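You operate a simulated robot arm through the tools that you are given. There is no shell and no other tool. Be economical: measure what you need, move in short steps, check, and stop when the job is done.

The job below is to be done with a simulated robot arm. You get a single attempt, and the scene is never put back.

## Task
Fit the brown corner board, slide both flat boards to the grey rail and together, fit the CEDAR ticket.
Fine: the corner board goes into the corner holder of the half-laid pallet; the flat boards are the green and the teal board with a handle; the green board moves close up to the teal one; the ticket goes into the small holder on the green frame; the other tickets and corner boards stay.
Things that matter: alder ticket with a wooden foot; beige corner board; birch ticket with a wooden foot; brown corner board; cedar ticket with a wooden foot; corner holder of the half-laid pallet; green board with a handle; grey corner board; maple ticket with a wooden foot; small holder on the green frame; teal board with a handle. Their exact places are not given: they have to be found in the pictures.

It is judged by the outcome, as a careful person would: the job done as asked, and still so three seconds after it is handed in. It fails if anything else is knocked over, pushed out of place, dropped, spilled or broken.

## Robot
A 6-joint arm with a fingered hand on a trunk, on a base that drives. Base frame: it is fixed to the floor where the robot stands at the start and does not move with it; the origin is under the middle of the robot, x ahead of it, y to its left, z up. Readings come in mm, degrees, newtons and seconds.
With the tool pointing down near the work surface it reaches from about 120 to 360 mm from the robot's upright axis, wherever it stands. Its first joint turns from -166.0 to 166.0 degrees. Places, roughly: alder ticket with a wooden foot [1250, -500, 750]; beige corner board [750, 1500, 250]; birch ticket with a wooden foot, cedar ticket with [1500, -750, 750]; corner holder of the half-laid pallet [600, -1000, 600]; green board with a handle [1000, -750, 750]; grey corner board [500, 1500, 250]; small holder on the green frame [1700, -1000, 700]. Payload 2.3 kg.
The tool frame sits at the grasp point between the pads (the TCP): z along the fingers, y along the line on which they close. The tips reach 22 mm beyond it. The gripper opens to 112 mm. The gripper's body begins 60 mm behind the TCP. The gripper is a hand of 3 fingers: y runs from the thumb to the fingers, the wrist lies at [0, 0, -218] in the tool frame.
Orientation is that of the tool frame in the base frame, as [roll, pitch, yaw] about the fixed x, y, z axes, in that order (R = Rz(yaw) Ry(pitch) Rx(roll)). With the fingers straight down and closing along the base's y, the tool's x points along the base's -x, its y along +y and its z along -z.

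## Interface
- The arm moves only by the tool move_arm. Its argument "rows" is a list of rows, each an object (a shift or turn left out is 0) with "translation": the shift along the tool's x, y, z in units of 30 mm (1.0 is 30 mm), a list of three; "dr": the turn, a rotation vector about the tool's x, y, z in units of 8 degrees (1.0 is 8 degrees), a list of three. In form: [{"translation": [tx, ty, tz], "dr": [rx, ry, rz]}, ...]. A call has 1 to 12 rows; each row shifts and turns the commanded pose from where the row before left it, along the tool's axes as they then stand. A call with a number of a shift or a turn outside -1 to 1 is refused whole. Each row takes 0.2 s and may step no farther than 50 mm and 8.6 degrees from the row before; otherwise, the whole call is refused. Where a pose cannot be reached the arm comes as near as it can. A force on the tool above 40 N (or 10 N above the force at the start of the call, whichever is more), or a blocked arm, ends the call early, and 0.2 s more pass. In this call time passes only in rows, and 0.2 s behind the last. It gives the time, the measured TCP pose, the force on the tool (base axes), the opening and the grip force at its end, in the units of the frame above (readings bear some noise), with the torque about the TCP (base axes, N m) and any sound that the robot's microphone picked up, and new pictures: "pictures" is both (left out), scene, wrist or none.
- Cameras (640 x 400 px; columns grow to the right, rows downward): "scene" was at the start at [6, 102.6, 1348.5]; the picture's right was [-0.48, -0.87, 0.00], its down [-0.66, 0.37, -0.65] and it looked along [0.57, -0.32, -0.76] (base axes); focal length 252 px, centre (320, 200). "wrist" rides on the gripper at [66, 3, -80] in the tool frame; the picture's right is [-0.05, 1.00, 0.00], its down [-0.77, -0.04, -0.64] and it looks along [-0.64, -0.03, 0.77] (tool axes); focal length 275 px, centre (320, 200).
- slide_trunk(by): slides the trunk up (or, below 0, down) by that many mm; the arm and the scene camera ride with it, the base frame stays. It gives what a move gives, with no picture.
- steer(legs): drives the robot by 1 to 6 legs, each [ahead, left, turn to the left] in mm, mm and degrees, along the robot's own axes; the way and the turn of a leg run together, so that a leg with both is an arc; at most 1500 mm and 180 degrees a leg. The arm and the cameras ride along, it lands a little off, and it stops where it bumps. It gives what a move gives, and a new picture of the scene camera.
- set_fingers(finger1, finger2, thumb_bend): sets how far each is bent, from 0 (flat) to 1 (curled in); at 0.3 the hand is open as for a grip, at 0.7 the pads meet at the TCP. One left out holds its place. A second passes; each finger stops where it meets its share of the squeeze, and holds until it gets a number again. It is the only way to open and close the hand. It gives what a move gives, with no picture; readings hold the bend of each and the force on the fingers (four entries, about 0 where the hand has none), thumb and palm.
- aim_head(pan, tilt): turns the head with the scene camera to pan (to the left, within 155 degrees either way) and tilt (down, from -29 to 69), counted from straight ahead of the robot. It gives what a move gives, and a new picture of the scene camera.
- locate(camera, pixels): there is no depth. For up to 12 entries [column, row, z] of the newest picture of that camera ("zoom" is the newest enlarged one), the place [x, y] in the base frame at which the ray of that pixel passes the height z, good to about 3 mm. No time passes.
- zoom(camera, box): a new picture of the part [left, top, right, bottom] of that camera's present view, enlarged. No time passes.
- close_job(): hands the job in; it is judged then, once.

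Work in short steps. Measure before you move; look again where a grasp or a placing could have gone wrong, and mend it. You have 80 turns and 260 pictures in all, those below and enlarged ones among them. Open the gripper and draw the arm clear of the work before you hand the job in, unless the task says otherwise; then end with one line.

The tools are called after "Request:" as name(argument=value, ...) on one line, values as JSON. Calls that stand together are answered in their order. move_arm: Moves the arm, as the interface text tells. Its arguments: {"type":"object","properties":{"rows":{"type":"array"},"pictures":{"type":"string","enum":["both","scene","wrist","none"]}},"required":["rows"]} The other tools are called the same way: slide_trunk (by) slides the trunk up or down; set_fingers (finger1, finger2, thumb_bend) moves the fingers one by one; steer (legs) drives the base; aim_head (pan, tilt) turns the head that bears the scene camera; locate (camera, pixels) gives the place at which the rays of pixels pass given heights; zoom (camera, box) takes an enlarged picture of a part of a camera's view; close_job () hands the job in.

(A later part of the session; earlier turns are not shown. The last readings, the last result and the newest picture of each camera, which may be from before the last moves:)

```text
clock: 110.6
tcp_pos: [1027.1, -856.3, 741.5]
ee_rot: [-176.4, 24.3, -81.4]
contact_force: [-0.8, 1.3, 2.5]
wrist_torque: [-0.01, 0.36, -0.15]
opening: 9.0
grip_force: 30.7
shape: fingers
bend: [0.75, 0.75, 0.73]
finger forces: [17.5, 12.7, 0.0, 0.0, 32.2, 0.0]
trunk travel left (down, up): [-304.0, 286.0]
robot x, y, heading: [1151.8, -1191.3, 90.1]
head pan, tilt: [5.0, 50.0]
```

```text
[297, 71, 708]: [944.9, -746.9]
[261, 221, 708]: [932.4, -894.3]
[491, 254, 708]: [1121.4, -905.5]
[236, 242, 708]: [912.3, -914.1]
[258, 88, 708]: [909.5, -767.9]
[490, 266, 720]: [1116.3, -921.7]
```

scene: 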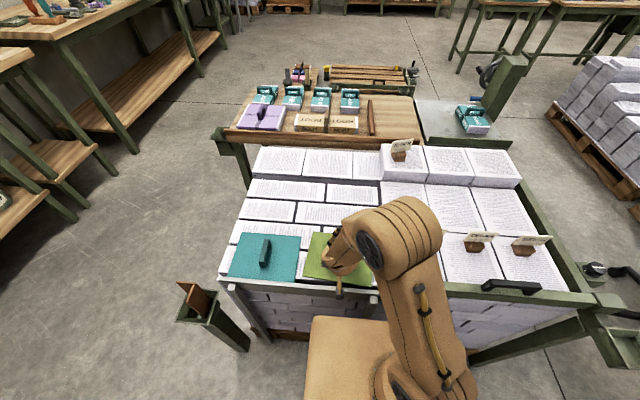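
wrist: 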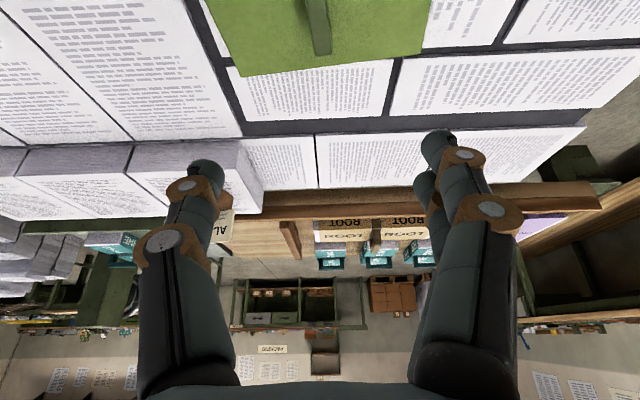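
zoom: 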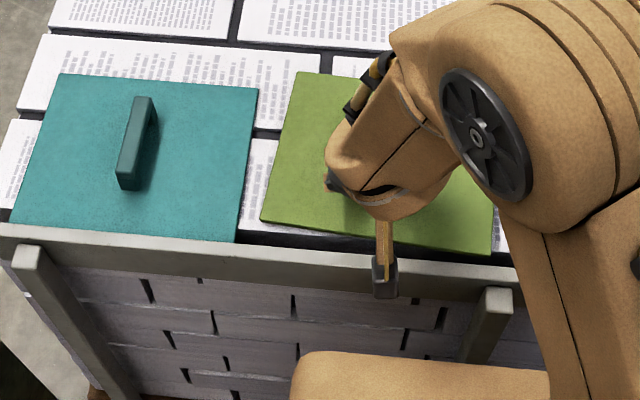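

Now yaw ≈ −4°. Rotate +4° and move −x 20, −y 13.

Request:
move_arm(rows=[{"dr": [0, 0, -0.5]}, {"translation": [0.09, 0.25, -0.04]}, {"translation": [0.09, 0.25, -0.04]}, {"translation": [0.08, 0.25, -0.04]}], pictures="scene")

Request:
zoom(camera="scene", box=[260, 220, 380, 310])

```text
clock: 111.6
tcp_pos: [1006.5, -869.4, 741.5]
ee_rot: [-174.6, 23.9, -77.2]
contact_force: [2.5, 0.8, 1.9]
wrist_torque: [-0.06, 0.3, 0.0]
opening: 7.5
grip_force: 30.4
shape: fingers
bend: [0.76, 0.76, 0.73]
finger forces: [16.0, 11.0, 0.0, 0.0, 32.7, 0.1]
trunk travel left (down, up): [-304.0, 286.0]
robot x, y, heading: [1154.1, -1195.3, 90.2]
head pan, tilt: [5.0, 50.0]
```

scene: 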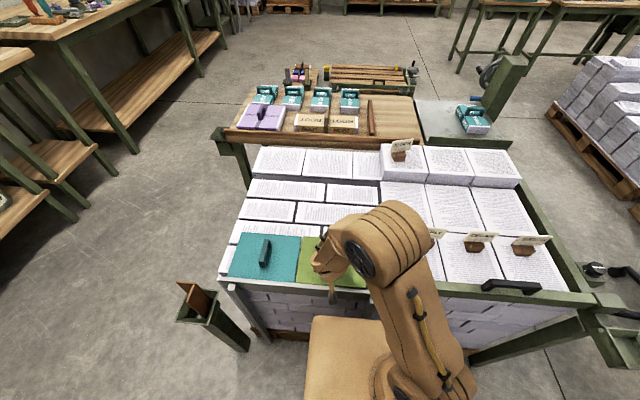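

```text
4.44 times, centred on (320, 265) of scene
```

zoom: 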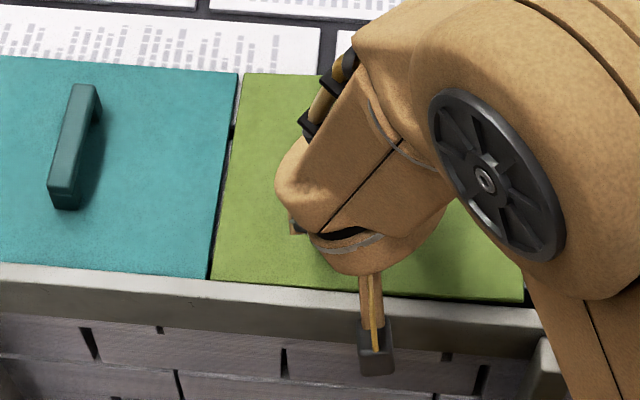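

Request:
locate(camera="zoom", pixels=[[239, 72, 708], [207, 278, 708], [244, 73, 708], [213, 281, 708], [523, 302, 708], [2, 262, 708]])

Request:
zoom(camera="scene", box=[290, 265, 400, 305])

```text
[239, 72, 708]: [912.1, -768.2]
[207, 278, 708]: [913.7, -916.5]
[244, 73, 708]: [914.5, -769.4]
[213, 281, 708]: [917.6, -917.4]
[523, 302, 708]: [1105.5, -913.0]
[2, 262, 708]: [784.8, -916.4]
```

```text
5.82 times, centred on (345, 285) of scene
```

zoom: 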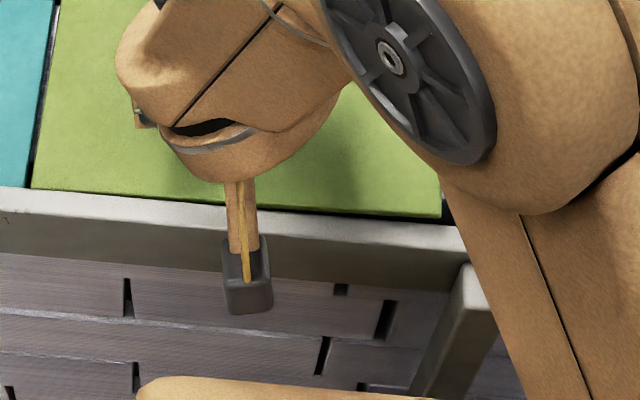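

Gap to teal ≈3 mm, and the right rail corner ≈4 mm off. Final nudge −x 4, −y 4 with −1.2° yaw.

Request:
move_arm(rows=[{"translation": [0.05, 0.08, -0.02], "dr": [0, 0, 0.08]}, {"translation": [0.05, 0.09, -0.02], "dr": [0, 0, 0.07]}], pictures="scene")

Request:
zoom(camera="scene", box=[260, 220, 380, 310])

```text
clock: 112.2
tcp_pos: [1002.2, -869.8, 741.0]
ee_rot: [-175.2, 24.1, -78.5]
contact_force: [7.3, 19.3, 9.0]
wrist_torque: [0.12, 0.06, 0.19]
opening: 7.4
grip_force: 31.4
shape: fingers
bend: [0.76, 0.76, 0.72]
finger forces: [13.4, 10.0, 0.1, 0.0, 39.5, 0.0]
trunk travel left (down, up): [-304.0, 286.0]
robot x, y, heading: [1157.4, -1193.3, 90.2]
head pan, tilt: [5.0, 50.0]
```

scene: 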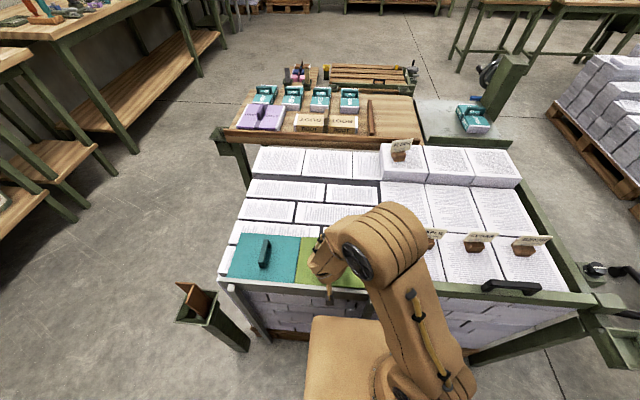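

```text
4.44 times, centred on (320, 265) of scene
```

zoom: 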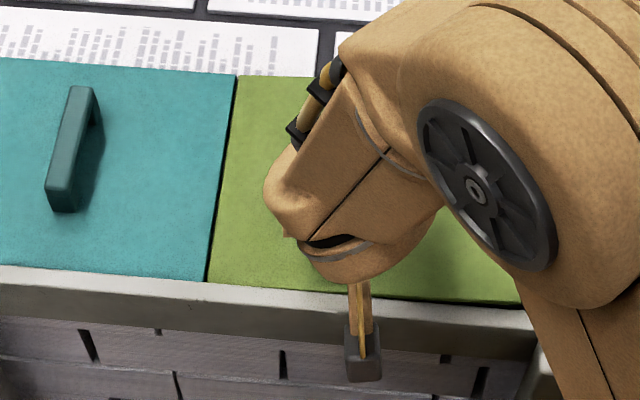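

Both boards touch each other and the rail. Release, raise, and check.

Request:
set_fingers(finger1=0.4, finger2=0.4, thumb_bend=0.4)

Request:
slide_trunk(by=200)

Request:
steer(legs=[[0, -330, 0]])

Request:
aim_head(pan=20, tilt=50)

Request:
zoom(camera="scene", box=[230, 230, 370, 330])

```text
clock: 113.2
tcp_pos: [1002.6, -873.2, 741.0]
ee_rot: [-175.1, 24.2, -78.4]
contact_force: [-0.5, 0.2, -0.8]
wrist_torque: [-0.01, 0.04, -0.01]
opening: 83.0
grip_force: 0.0
shape: fingers
bend: [0.4, 0.4, 0.4]
finger forces: [0.0, 0.2, 0.0, 0.1, 0.0, 0.1]
trunk travel left (down, up): [-304.0, 286.0]
robot x, y, heading: [1149.8, -1192.4, 90.3]
head pan, tilt: [5.0, 50.0]
```

```text
clock: 115.3
tcp_pos: [1001.3, -873.1, 941.7]
ee_rot: [-175.0, 24.0, -78.5]
contact_force: [0.0, 0.3, 0.6]
wrist_torque: [0.01, 0.02, -0.02]
opening: 83.1
grip_force: 0.1
shape: fingers
bend: [0.4, 0.4, 0.4]
finger forces: [0.0, 0.0, 0.1, 0.0, 0.0, 0.0]
trunk travel left (down, up): [-504.0, 86.0]
robot x, y, heading: [1154.3, -1191.5, 90.1]
head pan, tilt: [5.0, 50.0]
```

```text
clock: 117.5
tcp_pos: [1333.9, -872.7, 940.1]
ee_rot: [-175.2, 24.0, -78.4]
contact_force: [0.4, -0.4, -0.3]
wrist_torque: [0.0, 0.05, 0.0]
opening: 83.3
grip_force: 0.0
shape: fingers
bend: [0.4, 0.4, 0.4]
finger forces: [0.1, 0.0, 0.1, 0.2, 0.0, 0.1]
trunk travel left (down, up): [-504.0, 86.0]
robot x, y, heading: [1486.6, -1190.6, 90.2]
head pan, tilt: [5.0, 50.0]
```

scene: 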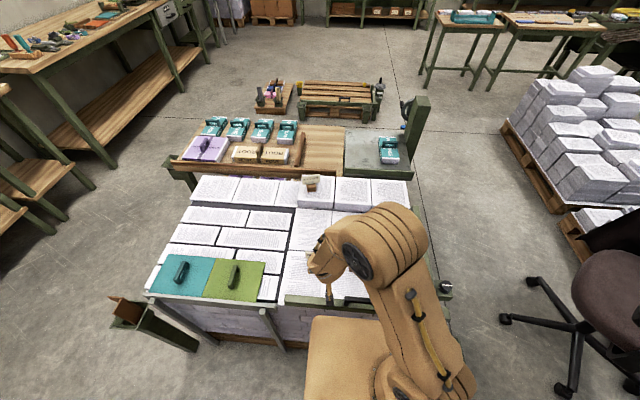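

```text
clock: 118.3
tcp_pos: [1333.4, -872.0, 940.8]
ee_rot: [-175.1, 24.1, -78.3]
contact_force: [-0.7, -0.7, -0.5]
wrist_torque: [0.01, 0.0, 0.0]
opening: 83.6
grip_force: 0.0
shape: fingers
bend: [0.4, 0.4, 0.4]
finger forces: [0.0, 0.0, 0.1, 0.1, 0.1, 0.1]
trunk travel left (down, up): [-504.0, 86.0]
robot x, y, heading: [1485.7, -1189.7, 90.1]
head pan, tilt: [20.0, 50.0]
```

scene: 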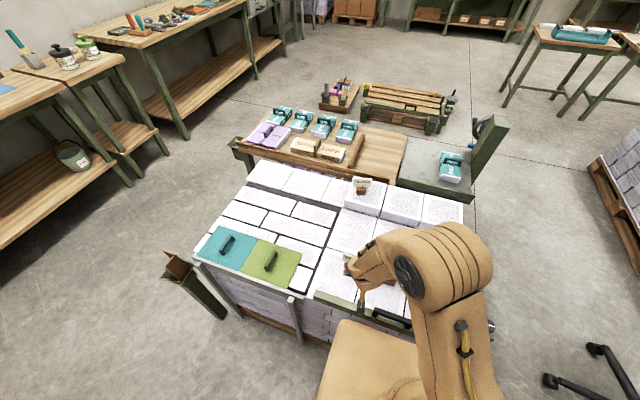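

```text
4.00 times, centred on (300, 280) of scene
```

zoom: 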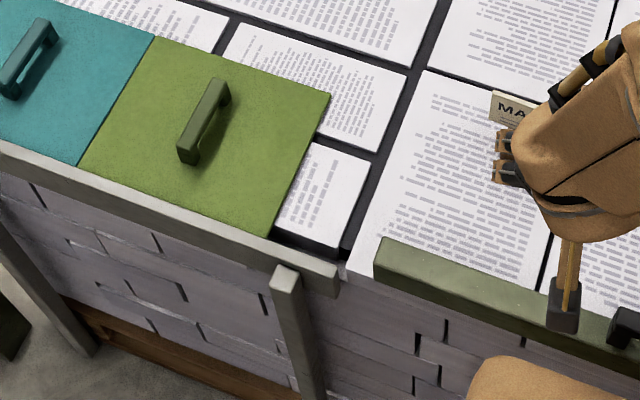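

Boards are done: flush to rail and together. Now the tickets; I look closely at them and at the small holder.

Request:
aim_head(pan=-40, tilt=50)

Request:
zoom(camera="wrist", box=[0, 0, 640, 400])

```text
clock: 119.6
tcp_pos: [1333.4, -872.6, 940.1]
ee_rot: [-175.1, 24.1, -78.3]
contact_force: [-0.1, -0.5, 0.8]
wrist_torque: [-0.03, -0.03, 0.01]
opening: 83.4
grip_force: 0.0
shape: fingers
bend: [0.4, 0.4, 0.4]
finger forces: [0.0, 0.1, 0.0, 0.1, 0.0, 0.0]
trunk travel left (down, up): [-504.0, 86.0]
robot x, y, heading: [1491.7, -1191.6, 90.4]
head pan, tilt: [-40.0, 50.0]
```

scene: 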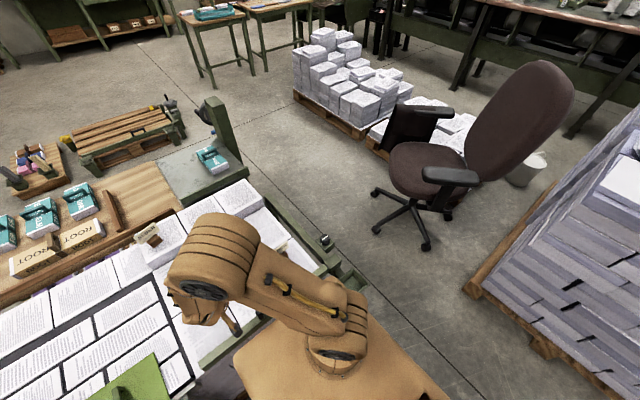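

```text
1.00 times, centred on (320, 200) of wrist (not enlarged: the box is as wide or as high as the picture)
```

zoom: 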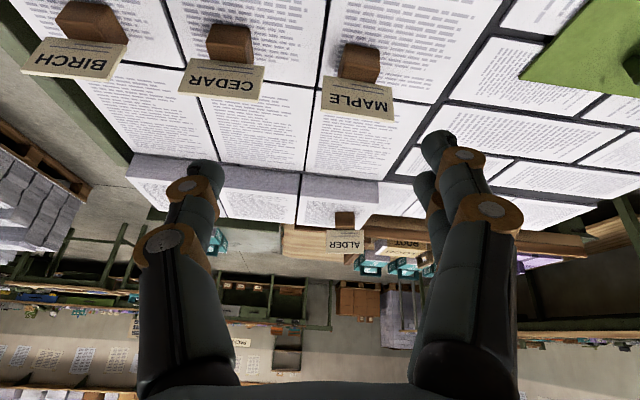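

Request:
zoom(camera="wrist", box=[130, 0, 310, 115])

Request:
locate(camera="zoom", pixels=[[178, 325, 780], [470, 345, 780], [195, 220, 750], [460, 235, 750], [280, 90, 745], [435, 100, 745], [345, 160, 745]])

```text
3.48 times, centred on (220, 58) of wrist
```

zoom: 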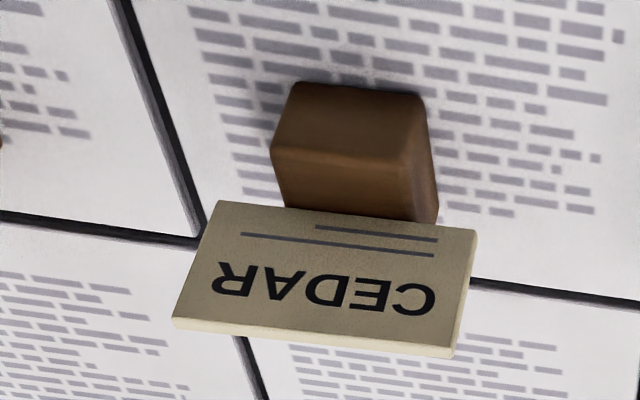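

```text
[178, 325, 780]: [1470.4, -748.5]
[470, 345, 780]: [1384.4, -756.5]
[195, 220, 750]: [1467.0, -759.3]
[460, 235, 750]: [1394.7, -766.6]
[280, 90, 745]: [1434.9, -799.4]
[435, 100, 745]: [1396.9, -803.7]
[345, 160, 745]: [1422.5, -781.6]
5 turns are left
```

I have 5 turns left, so I batch. CEDAR is at ≈(1428,−768), card top z≈795, yaw ≈+5.5°. I shift the robot, untilt, move above it, turn the hand so it closes along y, lower to hover, and take pictures.

Request:
steer(legs=[[20, 60, 0]])

Request:
move_arm(rows=[{"dr": [-0.19, 1, 0]}, {"dr": [-0.19, 1, 0]}, {"dr": [-0.18, 1, 0]}, {"translation": [-0.27, -0.8, 0]}, {"translation": [-0.27, -0.8, 0]}, {"translation": [-0.27, -0.8, 0]}, {"translation": [-0.27, -0.8, 0]}, {"translation": [-0.27, -0.8, 0]}, {"translation": [-0.27, -0.8, 0]}, {"translation": [-0.27, -0.8, 0]}, {"dr": [0, 0, -0.975]}, {"dr": [0, 0, -0.975]}], pictures="none")

Request:
move_arm(rows=[{"dr": [0, 0, -0.975]}, {"dr": [0, 0, -0.975]}, {"dr": [0, 0, -0.975]}, {"dr": [0, 0, -0.975]}, {"dr": [0, 0, -0.975]}, {"dr": [0, 0, -0.975]}, {"dr": [0, 0, -0.975]}, {"dr": [0, 0, -0.975]}, {"dr": [0, 0, -0.975]}], pictures="none")

Request:
slide_trunk(by=-65)

Request:
zoom(camera="wrist", box=[0, 0, 640, 400])

Request:
locate(camera="zoom", pixels=[[320, 100, 700], [320, 100, 795], [220, 100, 795], [420, 100, 795], [320, 200, 795], [220, 200, 795], [420, 200, 795], [320, 30, 795], [320, 30, 700], [320, 150, 795], [320, 250, 795], [320, 60, 795]])

Request:
aim_head(pan=-55, tilt=58)

Request:
locate(camera="scene", pixels=[[320, 200, 724], [360, 200, 724], [280, 200, 724], [320, 160, 724], [320, 240, 724], [400, 200, 724], [400, 160, 724], [400, 240, 724], [240, 200, 724], [240, 160, 724], [240, 240, 724], [320, 120, 724]])

Request:
aim_head(pan=8, tilt=50)

Request:
zoom(camera="scene", box=[280, 170, 440, 290])

```text
clock: 120.6
tcp_pos: [1273.6, -852.3, 940.3]
ee_rot: [-175.1, 24.1, -78.4]
contact_force: [-0.6, 1.1, -0.4]
wrist_torque: [-0.02, 0.02, 0.0]
opening: 83.3
grip_force: 0.1
shape: fingers
bend: [0.4, 0.4, 0.4]
finger forces: [0.0, 0.0, 0.0, 0.1, 0.1, 0.0]
trunk travel left (down, up): [-504.0, 86.0]
robot x, y, heading: [1426.4, -1174.3, 90.1]
head pan, tilt: [-40.0, 50.0]
```

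scene: 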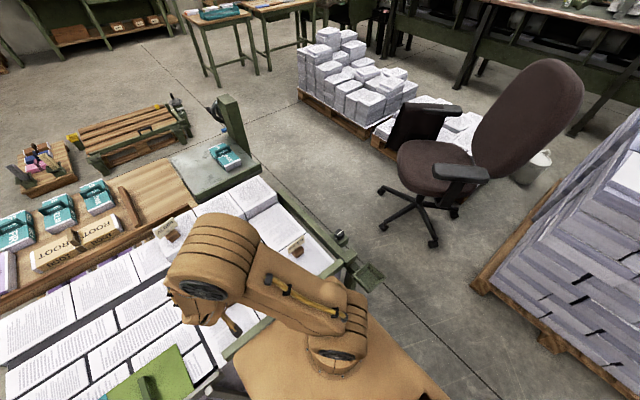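

```text
clock: 123.2
tcp_pos: [1429.6, -766.4, 941.1]
ee_rot: [-179.8, 0.0, -63.7]
contact_force: [-0.2, -0.6, -0.1]
wrist_torque: [0.01, -0.03, 0.0]
opening: 83.2
grip_force: 0.1
shape: fingers
bend: [0.4, 0.4, 0.4]
finger forces: [0.0, 0.0, 0.1, 0.1, 0.0, 0.1]
trunk travel left (down, up): [-504.0, 86.0]
robot x, y, heading: [1425.2, -1172.4, 90.3]
head pan, tilt: [-40.0, 50.0]
```

```text
clock: 125.2
tcp_pos: [1351.4, -824.9, 903.5]
ee_rot: [-178.9, -1.9, 5.9]
contact_force: [0.3, 0.1, 0.2]
wrist_torque: [0.01, 0.0, -0.01]
opening: 83.1
grip_force: 0.2
shape: fingers
bend: [0.4, 0.4, 0.4]
finger forces: [0.0, 0.0, 0.0, 0.1, 0.0, 0.0]
out of reach, approached as far as the arm can: row 6, 7, 8, 9
trunk travel left (down, up): [-504.0, 86.0]
robot x, y, heading: [1428.2, -1171.2, 90.3]
head pan, tilt: [-40.0, 50.0]
```

```text
clock: 126.2
tcp_pos: [1351.4, -824.1, 837.4]
ee_rot: [-178.9, -1.7, 5.7]
contact_force: [0.4, 0.7, 0.1]
wrist_torque: [0.05, 0.04, 0.01]
opening: 83.2
grip_force: 0.0
shape: fingers
bend: [0.4, 0.4, 0.4]
finger forces: [0.1, 0.0, 0.0, 0.0, 0.1, 0.0]
trunk travel left (down, up): [-439.0, 151.0]
robot x, y, heading: [1429.3, -1168.1, 90.3]
head pan, tilt: [-40.0, 50.0]
```

```text
1.00 times, centred on (320, 200) of wrist (not enlarged: the box is as wide or as high as the picture)
```

zoom: 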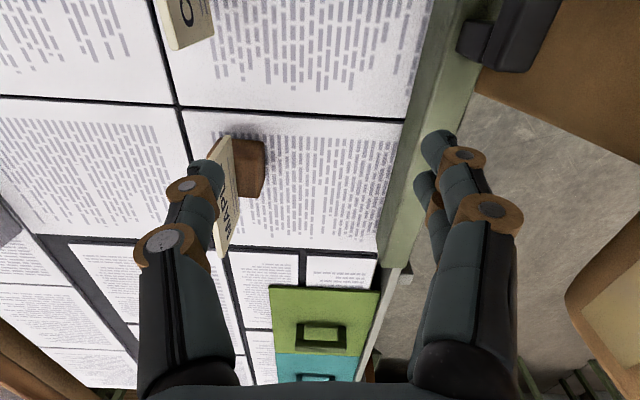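

```text
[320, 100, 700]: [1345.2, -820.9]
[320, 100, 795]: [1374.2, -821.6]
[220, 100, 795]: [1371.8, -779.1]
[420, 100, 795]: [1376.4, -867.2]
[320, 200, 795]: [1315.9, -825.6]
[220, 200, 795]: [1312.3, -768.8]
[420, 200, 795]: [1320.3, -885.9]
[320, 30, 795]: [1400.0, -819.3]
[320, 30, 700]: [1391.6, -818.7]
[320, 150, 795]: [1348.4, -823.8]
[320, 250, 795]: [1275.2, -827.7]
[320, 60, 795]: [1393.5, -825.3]
```

```text
clock: 127.0
tcp_pos: [1351.8, -823.7, 838.0]
ee_rot: [-178.9, -1.8, 5.8]
contact_force: [0.2, -0.7, -0.3]
wrist_torque: [-0.01, 0.0, 0.01]
opening: 83.1
grip_force: 0.1
shape: fingers
bend: [0.4, 0.4, 0.4]
finger forces: [0.0, 0.0, 0.0, 0.0, 0.0, 0.0]
trunk travel left (down, up): [-439.0, 151.0]
robot x, y, heading: [1427.0, -1170.7, 90.3]
head pan, tilt: [-55.0, 58.0]
```

scene: 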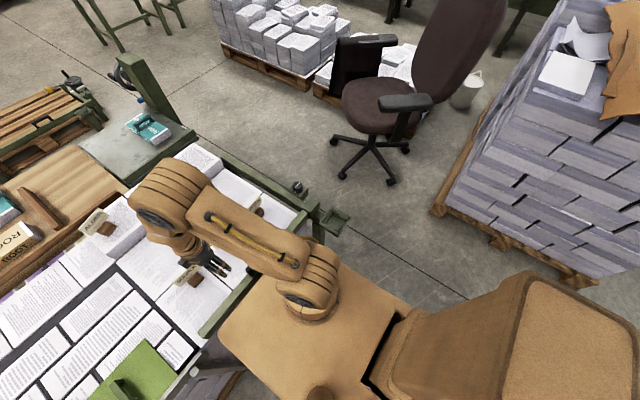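

```text
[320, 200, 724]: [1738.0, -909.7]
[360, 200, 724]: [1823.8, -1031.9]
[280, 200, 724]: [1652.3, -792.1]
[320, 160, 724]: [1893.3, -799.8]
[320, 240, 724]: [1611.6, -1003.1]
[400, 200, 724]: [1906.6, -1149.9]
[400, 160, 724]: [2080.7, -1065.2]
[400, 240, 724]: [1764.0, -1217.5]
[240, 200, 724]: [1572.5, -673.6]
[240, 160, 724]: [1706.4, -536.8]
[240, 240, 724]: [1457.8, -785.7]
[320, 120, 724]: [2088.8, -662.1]
```

```text
clock: 128.3
tcp_pos: [1352.6, -824.0, 837.0]
ee_rot: [-178.9, -1.9, 5.6]
contact_force: [0.0, 0.5, -0.3]
wrist_torque: [0.01, -0.01, -0.01]
opening: 83.1
grip_force: 0.2
shape: fingers
bend: [0.4, 0.4, 0.4]
finger forces: [0.1, 0.1, 0.0, 0.0, 0.1, 0.1]
trunk travel left (down, up): [-439.0, 151.0]
robot x, y, heading: [1429.3, -1168.1, 90.5]
head pan, tilt: [8.0, 50.0]
```

scene: 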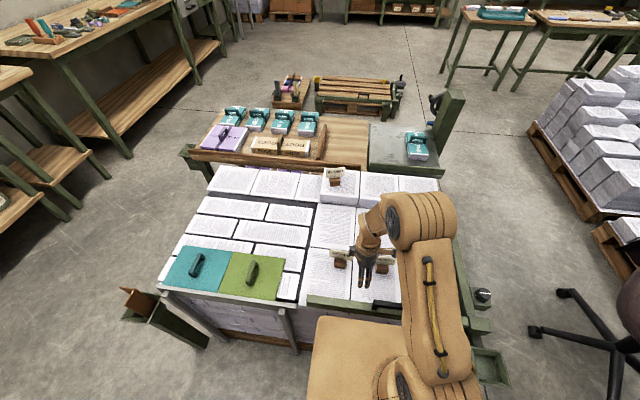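

```text
3.33 times, centred on (360, 230) of scene
4 turns are left
```

zoom: 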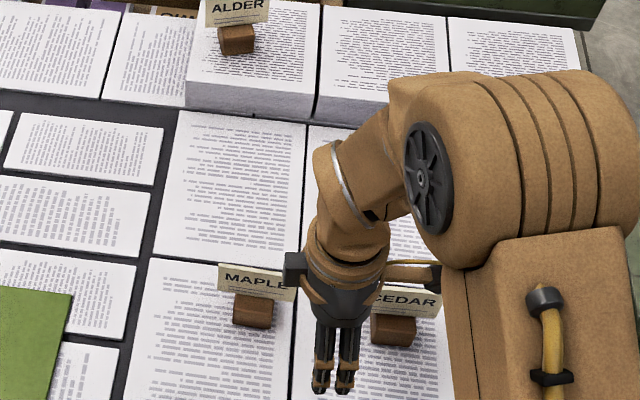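

The wrist limit kept the yaw from being reached there. I raise, shift the robot +x so the yaw is easier, use yaw ≈ −11°, hover over CEDAR, and also view the holder.

Request:
slide_trunk(by=65)

Request:
steer(legs=[[8, -111, 0]])

Request:
move_arm(rows=[{"dr": [0, 0, 0.7]}, {"dr": [0, 0, 0.7]}, {"dr": [0, 0, 0.7]}, {"translation": [-0.477, -0.463, -0.28]}, {"translation": [-0.477, -0.463, -0.28]}, {"translation": [-0.477, -0.463, -0.28]}], pictures="none")

Request:
slide_trunk(by=-75)

Request:
zoom(camera="wrist", box=[0, 0, 640, 400])

Request:
locate(camera="zoom", pixels=[[320, 100, 795], [250, 100, 795], [390, 100, 795], [320, 150, 795], [250, 150, 795], [390, 150, 795], [320, 200, 795], [250, 200, 795], [390, 200, 795], [320, 50, 795], [320, 150, 750], [320, 100, 750]])

Request:
aim_head(pan=-60, tilt=60)

Request:
zoom(camera="scene", box=[240, 130, 400, 270])

Request:
locate(camera="zoom", pixels=[[320, 200, 724], [220, 200, 724], [420, 200, 724], [320, 120, 724], [320, 280, 724], [220, 280, 724], [420, 280, 724], [220, 120, 724], [420, 120, 724], [120, 200, 724], [520, 200, 724], [320, 360, 724]])

Request:
aim_head(pan=12, tilt=50)

Request:
zoom(camera="scene", box=[260, 170, 420, 290])

```text
clock: 129.4
tcp_pos: [1352.9, -823.2, 902.0]
ee_rot: [-178.9, -1.8, 5.7]
contact_force: [0.3, -0.2, 0.1]
wrist_torque: [-0.03, -0.01, 0.02]
opening: 83.3
grip_force: 0.1
shape: fingers
bend: [0.4, 0.4, 0.4]
finger forces: [0.0, 0.0, 0.0, 0.1, 0.0, 0.1]
trunk travel left (down, up): [-504.0, 86.0]
robot x, y, heading: [1427.3, -1167.8, 90.3]
head pan, tilt: [8.0, 50.0]
```

```text
clock: 130.6
tcp_pos: [1464.2, -815.5, 901.9]
ee_rot: [-178.9, -1.8, 5.6]
contact_force: [0.2, -0.2, 0.0]
wrist_torque: [0.01, 0.04, 0.0]
opening: 83.2
grip_force: 0.1
shape: fingers
bend: [0.4, 0.4, 0.4]
finger forces: [0.1, 0.0, 0.1, 0.1, 0.0, 0.0]
trunk travel left (down, up): [-504.0, 86.0]
robot x, y, heading: [1535.7, -1162.1, 90.3]
head pan, tilt: [8.0, 50.0]
```

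scene: 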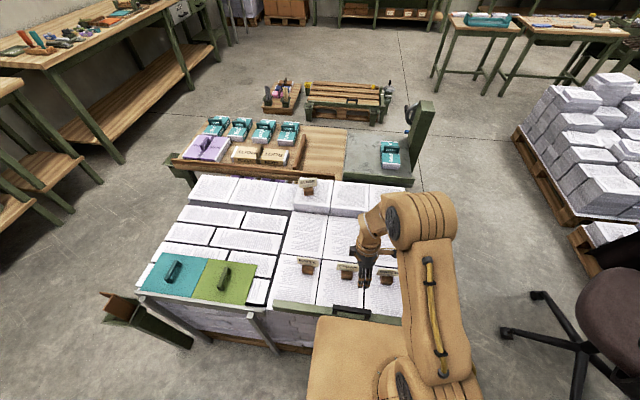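

```text
clock: 132.0
tcp_pos: [1429.2, -765.6, 927.8]
ee_rot: [-178.6, -1.5, -11.3]
contact_force: [0.8, -0.6, 0.4]
wrist_torque: [0.02, -0.01, 0.02]
opening: 83.2
grip_force: 0.0
shape: fingers
bend: [0.4, 0.4, 0.4]
finger forces: [0.1, 0.0, 0.0, 0.0, 0.0, 0.0]
trunk travel left (down, up): [-504.0, 86.0]
robot x, y, heading: [1538.5, -1158.2, 90.3]
head pan, tilt: [8.0, 50.0]
```

```text
clock: 133.1
tcp_pos: [1429.1, -767.4, 852.2]
ee_rot: [-178.4, -1.4, -11.2]
contact_force: [0.0, 0.6, 0.0]
wrist_torque: [0.0, 0.01, 0.01]
opening: 83.6
grip_force: 0.0
shape: fingers
bend: [0.4, 0.4, 0.4]
finger forces: [0.0, 0.0, 0.1, 0.0, 0.0, 0.0]
trunk travel left (down, up): [-429.0, 161.0]
robot x, y, heading: [1537.6, -1161.9, 89.9]
head pan, tilt: [8.0, 50.0]
```

```text
1.00 times, centred on (320, 200) of wrist (not enlarged: the box is as wide or as high as the picture)
```

zoom: 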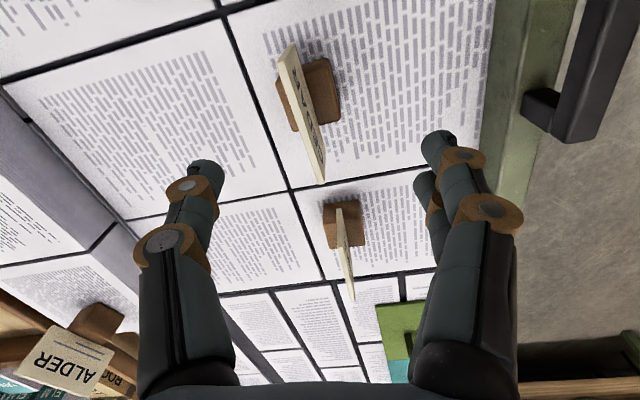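

```text
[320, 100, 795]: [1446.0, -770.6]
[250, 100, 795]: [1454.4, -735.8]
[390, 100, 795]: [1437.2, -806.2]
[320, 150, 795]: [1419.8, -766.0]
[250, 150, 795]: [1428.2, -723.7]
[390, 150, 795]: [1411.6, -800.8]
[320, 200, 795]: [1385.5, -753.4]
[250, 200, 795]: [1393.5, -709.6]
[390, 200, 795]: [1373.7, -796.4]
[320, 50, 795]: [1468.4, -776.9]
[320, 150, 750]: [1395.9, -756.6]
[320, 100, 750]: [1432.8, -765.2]
```

```text
clock: 134.5
tcp_pos: [1428.7, -767.5, 853.1]
ee_rot: [-178.4, -1.5, -11.2]
contact_force: [0.9, 0.1, -0.1]
wrist_torque: [-0.02, -0.05, 0.03]
opening: 83.3
grip_force: 0.1
shape: fingers
bend: [0.4, 0.4, 0.4]
finger forces: [0.1, 0.0, 0.0, 0.0, 0.0, 0.0]
trunk travel left (down, up): [-429.0, 161.0]
robot x, y, heading: [1539.3, -1161.8, 90.2]
head pan, tilt: [-60.0, 60.0]
```

scene: 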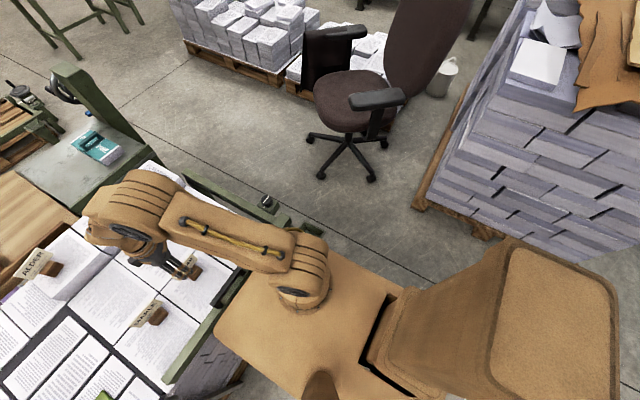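

```text
2.86 times, centred on (320, 200) of scene
```

zoom: 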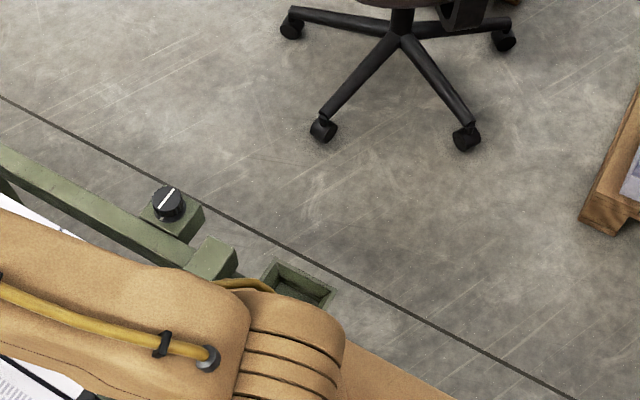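

```text
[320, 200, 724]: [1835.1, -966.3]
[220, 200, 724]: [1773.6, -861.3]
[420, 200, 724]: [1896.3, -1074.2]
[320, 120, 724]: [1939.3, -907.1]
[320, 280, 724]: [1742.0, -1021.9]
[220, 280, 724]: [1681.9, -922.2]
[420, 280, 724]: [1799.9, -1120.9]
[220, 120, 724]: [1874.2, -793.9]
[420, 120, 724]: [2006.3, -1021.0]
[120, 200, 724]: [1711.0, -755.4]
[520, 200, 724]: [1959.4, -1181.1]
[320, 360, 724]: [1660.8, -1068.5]
```

```text
clock: 135.9
tcp_pos: [1429.4, -767.1, 851.5]
ee_rot: [-178.4, -1.5, -11.2]
contact_force: [0.6, -0.2, 0.2]
wrist_torque: [-0.06, 0.03, -0.01]
opening: 83.2
grip_force: 0.1
shape: fingers
bend: [0.4, 0.4, 0.4]
finger forces: [0.1, 0.0, 0.0, 0.0, 0.1, 0.1]
trunk travel left (down, up): [-429.0, 161.0]
robot x, y, heading: [1540.5, -1161.6, 90.1]
head pan, tilt: [12.0, 50.0]
```

scene: 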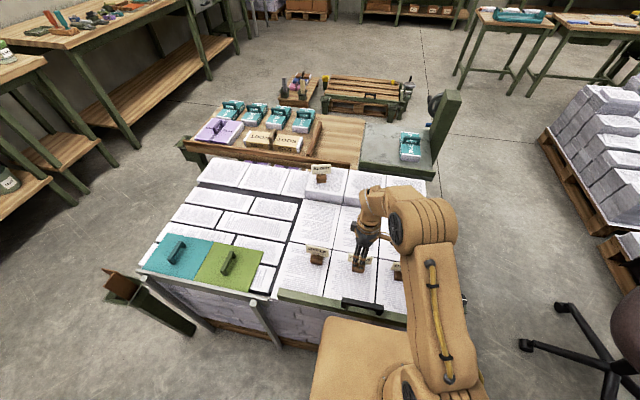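

```text
3.33 times, centred on (340, 230) of scene
3 turns are left
```

zoom: 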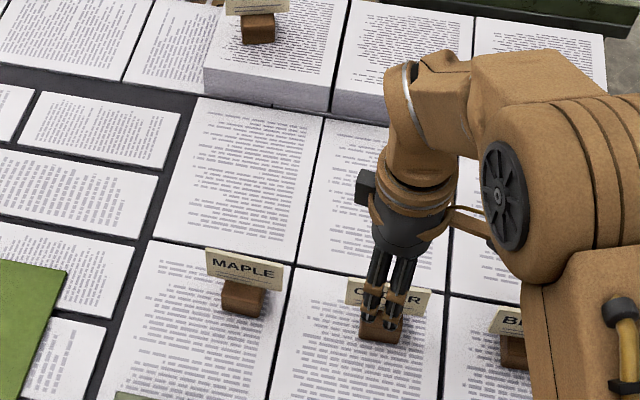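

Hover is right over CEDAR (card centre ≈(1436,−760)). I fine-shift, lower 69 mm, grip the card, lift, then drive (back, right, +11° turn) so that the ticket arrives square above the small holder at ≈(1694,−1001), and look.

Request:
move_arm(rows=[{"translation": [0.15, -0.27, 0]}], pictures="none")

Request:
slide_trunk(by=-70)

Request:
set_fingers(finger1=0.76, finger2=0.76, thumb_bend=0.76)

Request:
slide_trunk(by=150)

Request:
zoom(camera="wrist", box=[0, 0, 640, 400])

Request:
steer(legs=[[-206, 0, 0], [0, -338, 0], [0, 0, 11]])

Request:
slide_trunk(by=-55)

Request:
aim_head(pan=-6, tilt=60)

Request:
zoom(camera="scene", box=[250, 120, 390, 240])

Request:
locate(camera="zoom", pixels=[[320, 200, 724], [220, 200, 724], [420, 200, 724], [320, 100, 724], [320, 300, 724], [320, 380, 724], [320, 200, 795], [220, 200, 795], [420, 200, 795], [320, 100, 795], [320, 300, 795], [320, 10, 795]])

Request:
zoom(camera="wrist", box=[0, 0, 640, 400])

Request:
locate(camera="zoom", pixels=[[320, 100, 724], [250, 100, 724], [390, 100, 724], [320, 50, 724], [250, 50, 724], [390, 50, 724], [320, 150, 724], [250, 150, 724], [390, 150, 724], [320, 10, 724], [320, 200, 724], [320, 100, 795]])

```text
clock: 136.3
tcp_pos: [1434.7, -760.3, 852.4]
ee_rot: [-178.4, -1.5, -11.2]
contact_force: [0.4, -0.1, 0.3]
wrist_torque: [0.02, 0.0, 0.03]
opening: 83.2
grip_force: 0.0
shape: fingers
bend: [0.4, 0.4, 0.4]
finger forces: [0.0, 0.0, 0.1, 0.0, 0.1, 0.1]
trunk travel left (down, up): [-429.0, 161.0]
robot x, y, heading: [1537.4, -1160.6, 89.9]
head pan, tilt: [12.0, 50.0]
```

```text
clock: 137.4
tcp_pos: [1434.7, -760.7, 783.3]
ee_rot: [-178.4, -1.4, -11.1]
contact_force: [0.1, 0.0, 0.4]
wrist_torque: [0.0, -0.01, 0.03]
opening: 83.1
grip_force: 0.0
shape: fingers
bend: [0.4, 0.4, 0.4]
finger forces: [0.0, 0.1, 0.1, 0.0, 0.0, 0.1]
trunk travel left (down, up): [-359.0, 231.0]
robot x, y, heading: [1535.1, -1160.4, 90.4]
head pan, tilt: [12.0, 50.0]
```

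```text
clock: 138.4
tcp_pos: [1434.5, -760.5, 782.3]
ee_rot: [-178.5, -1.5, -11.1]
contact_force: [0.2, -0.8, -0.8]
wrist_torque: [0.04, 0.0, 0.0]
opening: 2.4
grip_force: 9.2
shape: fingers
bend: [0.73, 0.73, 0.71]
finger forces: [4.5, 4.6, 0.1, 0.0, 9.1, 0.0]
trunk travel left (down, up): [-359.0, 231.0]
robot x, y, heading: [1536.9, -1163.7, 90.2]
head pan, tilt: [12.0, 50.0]
```

```text
clock: 140.2
tcp_pos: [1435.1, -762.0, 933.1]
ee_rot: [-178.5, -1.5, -11.3]
contact_force: [-0.8, 0.1, -0.7]
wrist_torque: [0.01, 0.0, 0.04]
opening: 2.3
grip_force: 9.3
shape: fingers
bend: [0.73, 0.73, 0.71]
finger forces: [4.6, 4.6, 0.0, 0.1, 9.1, 0.0]
trunk travel left (down, up): [-509.0, 81.0]
robot x, y, heading: [1540.3, -1161.1, 90.0]
head pan, tilt: [12.0, 50.0]
```

```text
1.00 times, centred on (320, 200) of wrist (not enlarged: the box is as wide or as high as the picture)
```

zoom: 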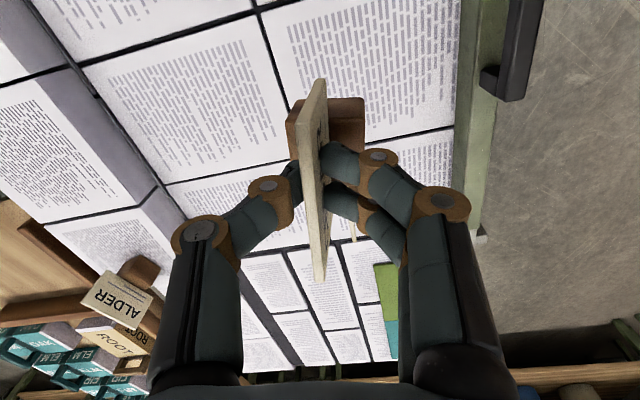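

```text
clock: 144.3
tcp_pos: [1693.1, -992.3, 933.6]
ee_rot: [-178.4, -1.5, 0.3]
contact_force: [0.4, 0.0, -1.3]
wrist_torque: [0.03, -0.03, 0.0]
opening: 2.5
grip_force: 9.6
shape: fingers
bend: [0.73, 0.73, 0.71]
finger forces: [4.5, 4.7, 0.0, 0.0, 9.1, 0.1]
trunk travel left (down, up): [-509.0, 81.0]
robot x, y, heading: [1871.8, -1365.9, 101.4]
head pan, tilt: [12.0, 50.0]
```

scene: 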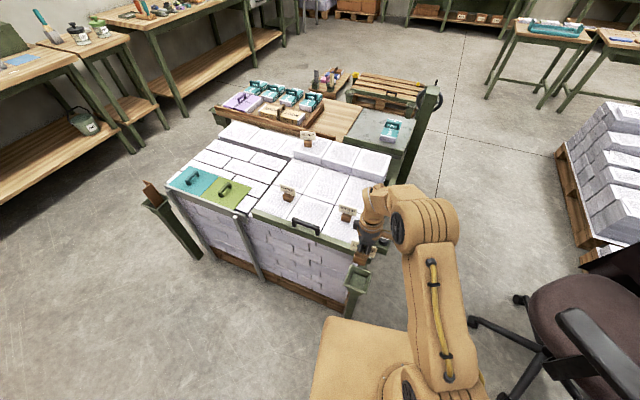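

```text
clock: 145.3
tcp_pos: [1692.9, -992.8, 877.4]
ee_rot: [-178.3, -1.4, 0.2]
contact_force: [0.4, -0.4, -0.4]
wrist_torque: [0.0, 0.02, 0.0]
opening: 2.5
grip_force: 8.6
shape: fingers
bend: [0.73, 0.73, 0.71]
finger forces: [4.5, 4.5, 0.0, 0.0, 9.0, 0.1]
trunk travel left (down, up): [-454.0, 136.0]
robot x, y, heading: [1872.4, -1365.9, 101.4]
head pan, tilt: [12.0, 50.0]
```

```text
clock: 146.1
tcp_pos: [1692.9, -992.9, 876.3]
ee_rot: [-178.4, -1.5, 0.4]
contact_force: [-0.5, 0.2, -0.8]
wrist_torque: [0.04, 0.02, 0.0]
opening: 2.0
grip_force: 9.2
shape: fingers
bend: [0.73, 0.73, 0.71]
finger forces: [4.5, 4.6, 0.0, 0.1, 9.2, 0.1]
trunk travel left (down, up): [-454.0, 136.0]
robot x, y, heading: [1876.3, -1364.7, 101.6]
head pan, tilt: [-6.0, 60.0]
```

scene: 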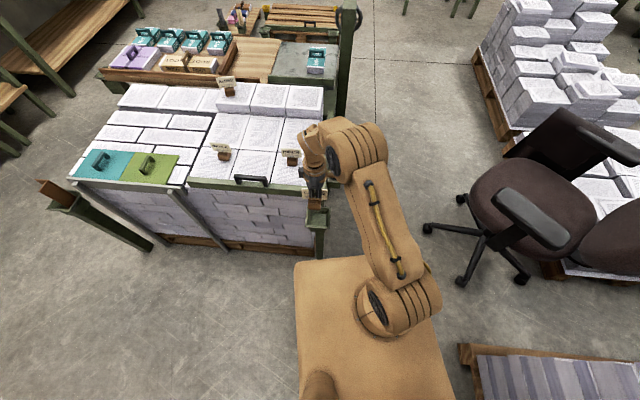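

```text
3.33 times, centred on (320, 180) of scene
```

zoom: 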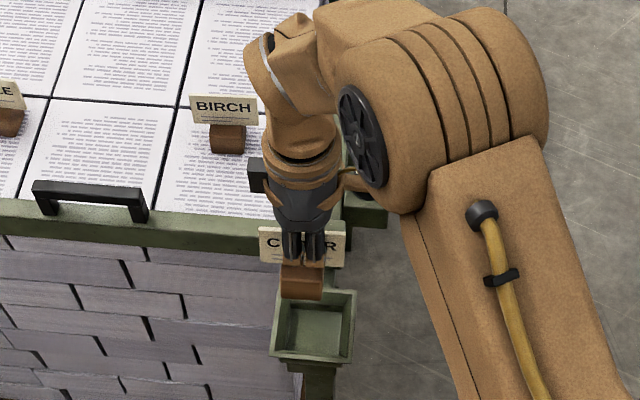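

```text
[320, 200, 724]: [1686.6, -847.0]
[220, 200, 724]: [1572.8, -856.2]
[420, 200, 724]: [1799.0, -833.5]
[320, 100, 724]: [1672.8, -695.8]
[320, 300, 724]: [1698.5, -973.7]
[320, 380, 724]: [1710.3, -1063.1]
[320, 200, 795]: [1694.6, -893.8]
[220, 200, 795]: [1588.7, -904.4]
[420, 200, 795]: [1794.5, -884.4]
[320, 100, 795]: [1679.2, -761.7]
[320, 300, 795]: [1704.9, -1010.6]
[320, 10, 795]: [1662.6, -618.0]
```

```text
1.00 times, centred on (320, 200) of wrist (not enlarged: the box is as wide or as high as the picture)
```

zoom: 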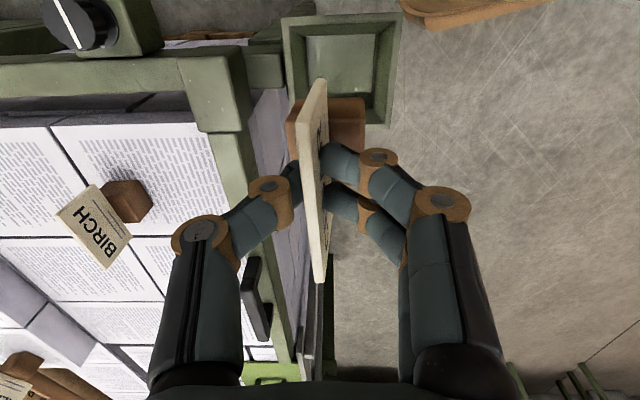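

```text
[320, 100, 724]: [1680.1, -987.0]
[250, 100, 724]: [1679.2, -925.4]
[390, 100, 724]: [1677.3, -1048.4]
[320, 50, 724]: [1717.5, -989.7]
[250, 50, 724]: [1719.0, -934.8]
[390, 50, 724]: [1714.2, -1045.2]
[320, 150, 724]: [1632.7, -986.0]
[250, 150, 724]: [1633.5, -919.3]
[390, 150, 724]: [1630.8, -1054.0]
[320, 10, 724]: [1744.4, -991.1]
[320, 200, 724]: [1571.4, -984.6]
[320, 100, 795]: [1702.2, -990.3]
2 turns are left
```

CEDAR hangs straight above the holder. Holder centre ≈(1696,−1002.5), foot ≈(1688,−993). I shift (+7.5,−9.5), lower in steps into the socket without releasing, and look.

Request:
move_arm(rows=[{"translation": [0.25, 0.317, 0]}], pictures="none")

Request:
slide_trunk(by=-60)

Request:
zoom(camera="scene", box=[270, 120, 370, 220])

Request:
zoom(camera="wrist", box=[0, 0, 640, 400])

Request:
slide_trunk(by=-25)

Request:
zoom(camera="scene", box=[270, 120, 370, 220])

Request:
slide_trunk(by=-12)

Request:
zoom(camera="scene", box=[270, 120, 370, 220])

Request:
slide_trunk(by=-8)

Request:
zoom(camera="scene", box=[270, 120, 370, 220])

Request:
zoom(camera="wrist", box=[200, 0, 440, 150])

Request:
zoom(camera="wrist", box=[0, 0, 640, 400])

```text
clock: 146.5
tcp_pos: [1700.6, -1002.2, 877.0]
ee_rot: [-178.5, -1.6, 0.4]
contact_force: [0.5, 0.3, -1.9]
wrist_torque: [0.0, -0.01, -0.02]
opening: 2.2
grip_force: 9.3
shape: fingers
bend: [0.73, 0.73, 0.71]
finger forces: [4.6, 4.6, 0.0, 0.0, 9.1, 0.0]
trunk travel left (down, up): [-454.0, 136.0]
robot x, y, heading: [1877.9, -1360.7, 101.5]
head pan, tilt: [-6.0, 60.0]
```

```text
clock: 147.5
tcp_pos: [1700.7, -1001.3, 818.4]
ee_rot: [-178.5, -1.5, 0.3]
contact_force: [0.7, -0.5, 0.1]
wrist_torque: [0.02, -0.01, 0.03]
opening: 2.5
grip_force: 9.4
shape: fingers
bend: [0.73, 0.73, 0.71]
finger forces: [4.5, 4.7, 0.0, 0.1, 9.2, 0.1]
trunk travel left (down, up): [-394.0, 196.0]
robot x, y, heading: [1873.8, -1368.0, 101.5]
head pan, tilt: [-6.0, 60.0]
```

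```text
4.00 times, centred on (320, 170) of scene
```

zoom: 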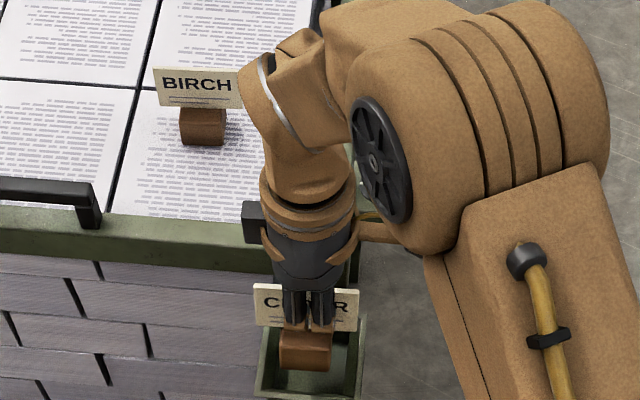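

```text
1.00 times, centred on (320, 200) of wrist (not enlarged: the box is as wide or as high as the picture)
```

zoom: 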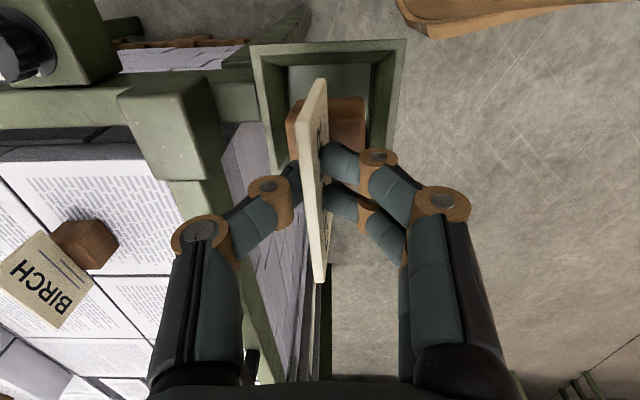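

```text
clock: 148.2
tcp_pos: [1701.4, -1003.3, 791.9]
ee_rot: [-178.5, -1.5, 0.3]
contact_force: [0.4, 0.1, -0.1]
wrist_torque: [0.0, 0.04, 0.0]
opening: 2.4
grip_force: 8.9
shape: fingers
bend: [0.73, 0.73, 0.71]
finger forces: [4.5, 4.6, 0.0, 0.0, 9.1, 0.0]
trunk travel left (down, up): [-369.0, 221.0]
robot x, y, heading: [1872.2, -1364.6, 101.3]
head pan, tilt: [-6.0, 60.0]
```

```text
4.00 times, centred on (320, 170) of scene
```

zoom: 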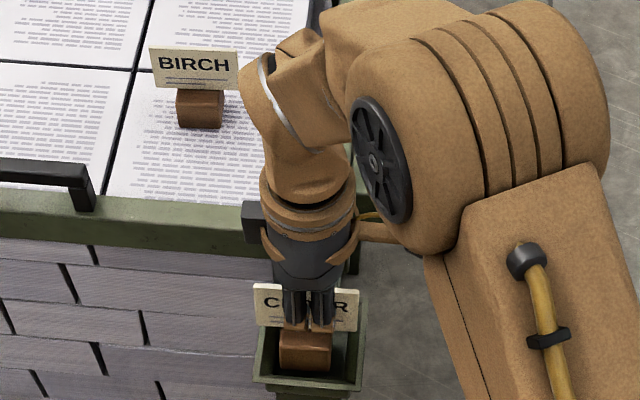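

```text
clock: 148.8
tcp_pos: [1700.2, -1001.4, 781.2]
ee_rot: [-178.2, -1.4, 0.2]
contact_force: [-0.6, -0.2, 12.3]
wrist_torque: [0.0, -0.02, 0.01]
opening: 1.8
grip_force: 12.2
shape: fingers
bend: [0.74, 0.74, 0.73]
finger forces: [6.1, 6.2, 0.0, 0.1, 12.0, 0.0]
trunk travel left (down, up): [-357.0, 233.0]
robot x, y, heading: [1875.7, -1365.3, 101.6]
head pan, tilt: [-6.0, 60.0]
```

```text
4.00 times, centred on (320, 170) of scene
```

zoom: 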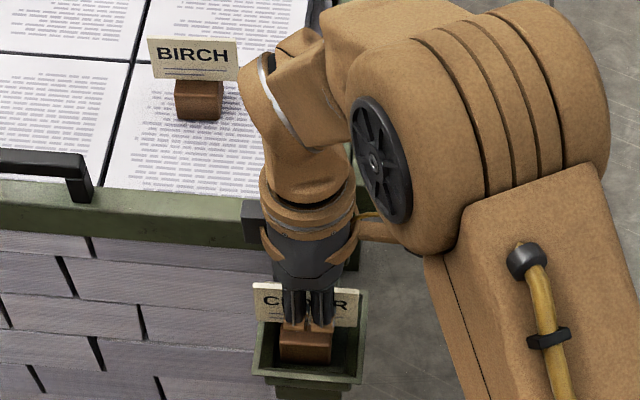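

```text
clock: 149.4
tcp_pos: [1702.1, -1004.3, 774.0]
ee_rot: [-178.4, -1.3, 0.3]
contact_force: [-0.6, -1.2, 20.5]
wrist_torque: [0.06, 0.03, 0.01]
opening: 2.1
grip_force: 14.3
shape: fingers
bend: [0.76, 0.76, 0.73]
finger forces: [7.3, 7.6, 0.0, 0.1, 13.6, 0.0]
trunk travel left (down, up): [-349.0, 241.0]
robot x, y, heading: [1873.2, -1364.9, 101.4]
head pan, tilt: [-6.0, 60.0]
```

```text
4.00 times, centred on (320, 170) of scene
```

zoom: 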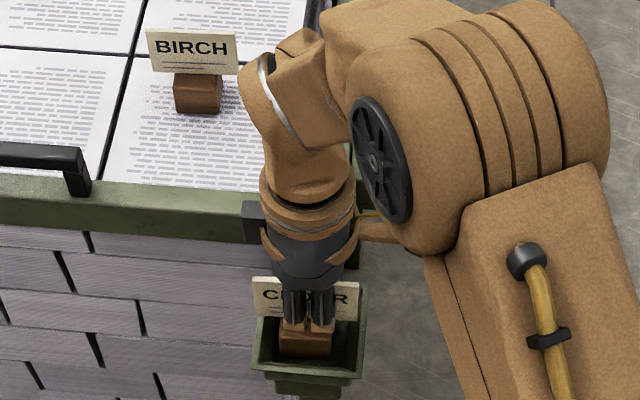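

```text
2.67 times, centred on (320, 75) of wrist
```

zoom: 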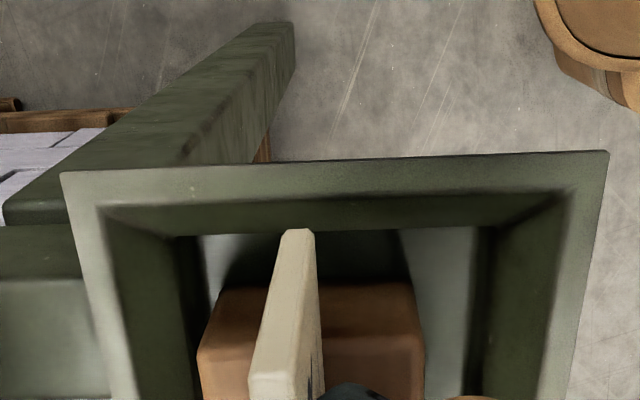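

```text
1.00 times, centred on (320, 200) of wrist (not enlarged: the box is as wide or as high as the picture)
1 turns are left
```

zoom: 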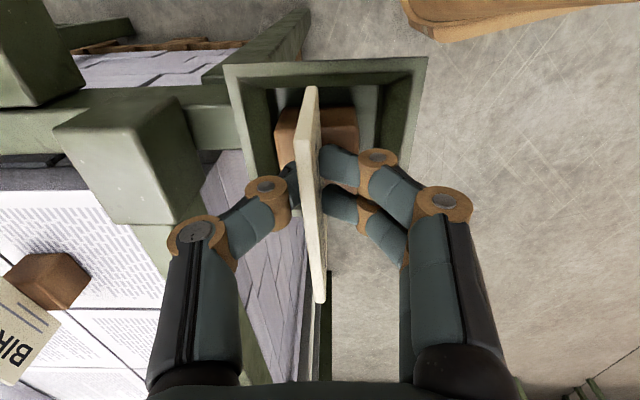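

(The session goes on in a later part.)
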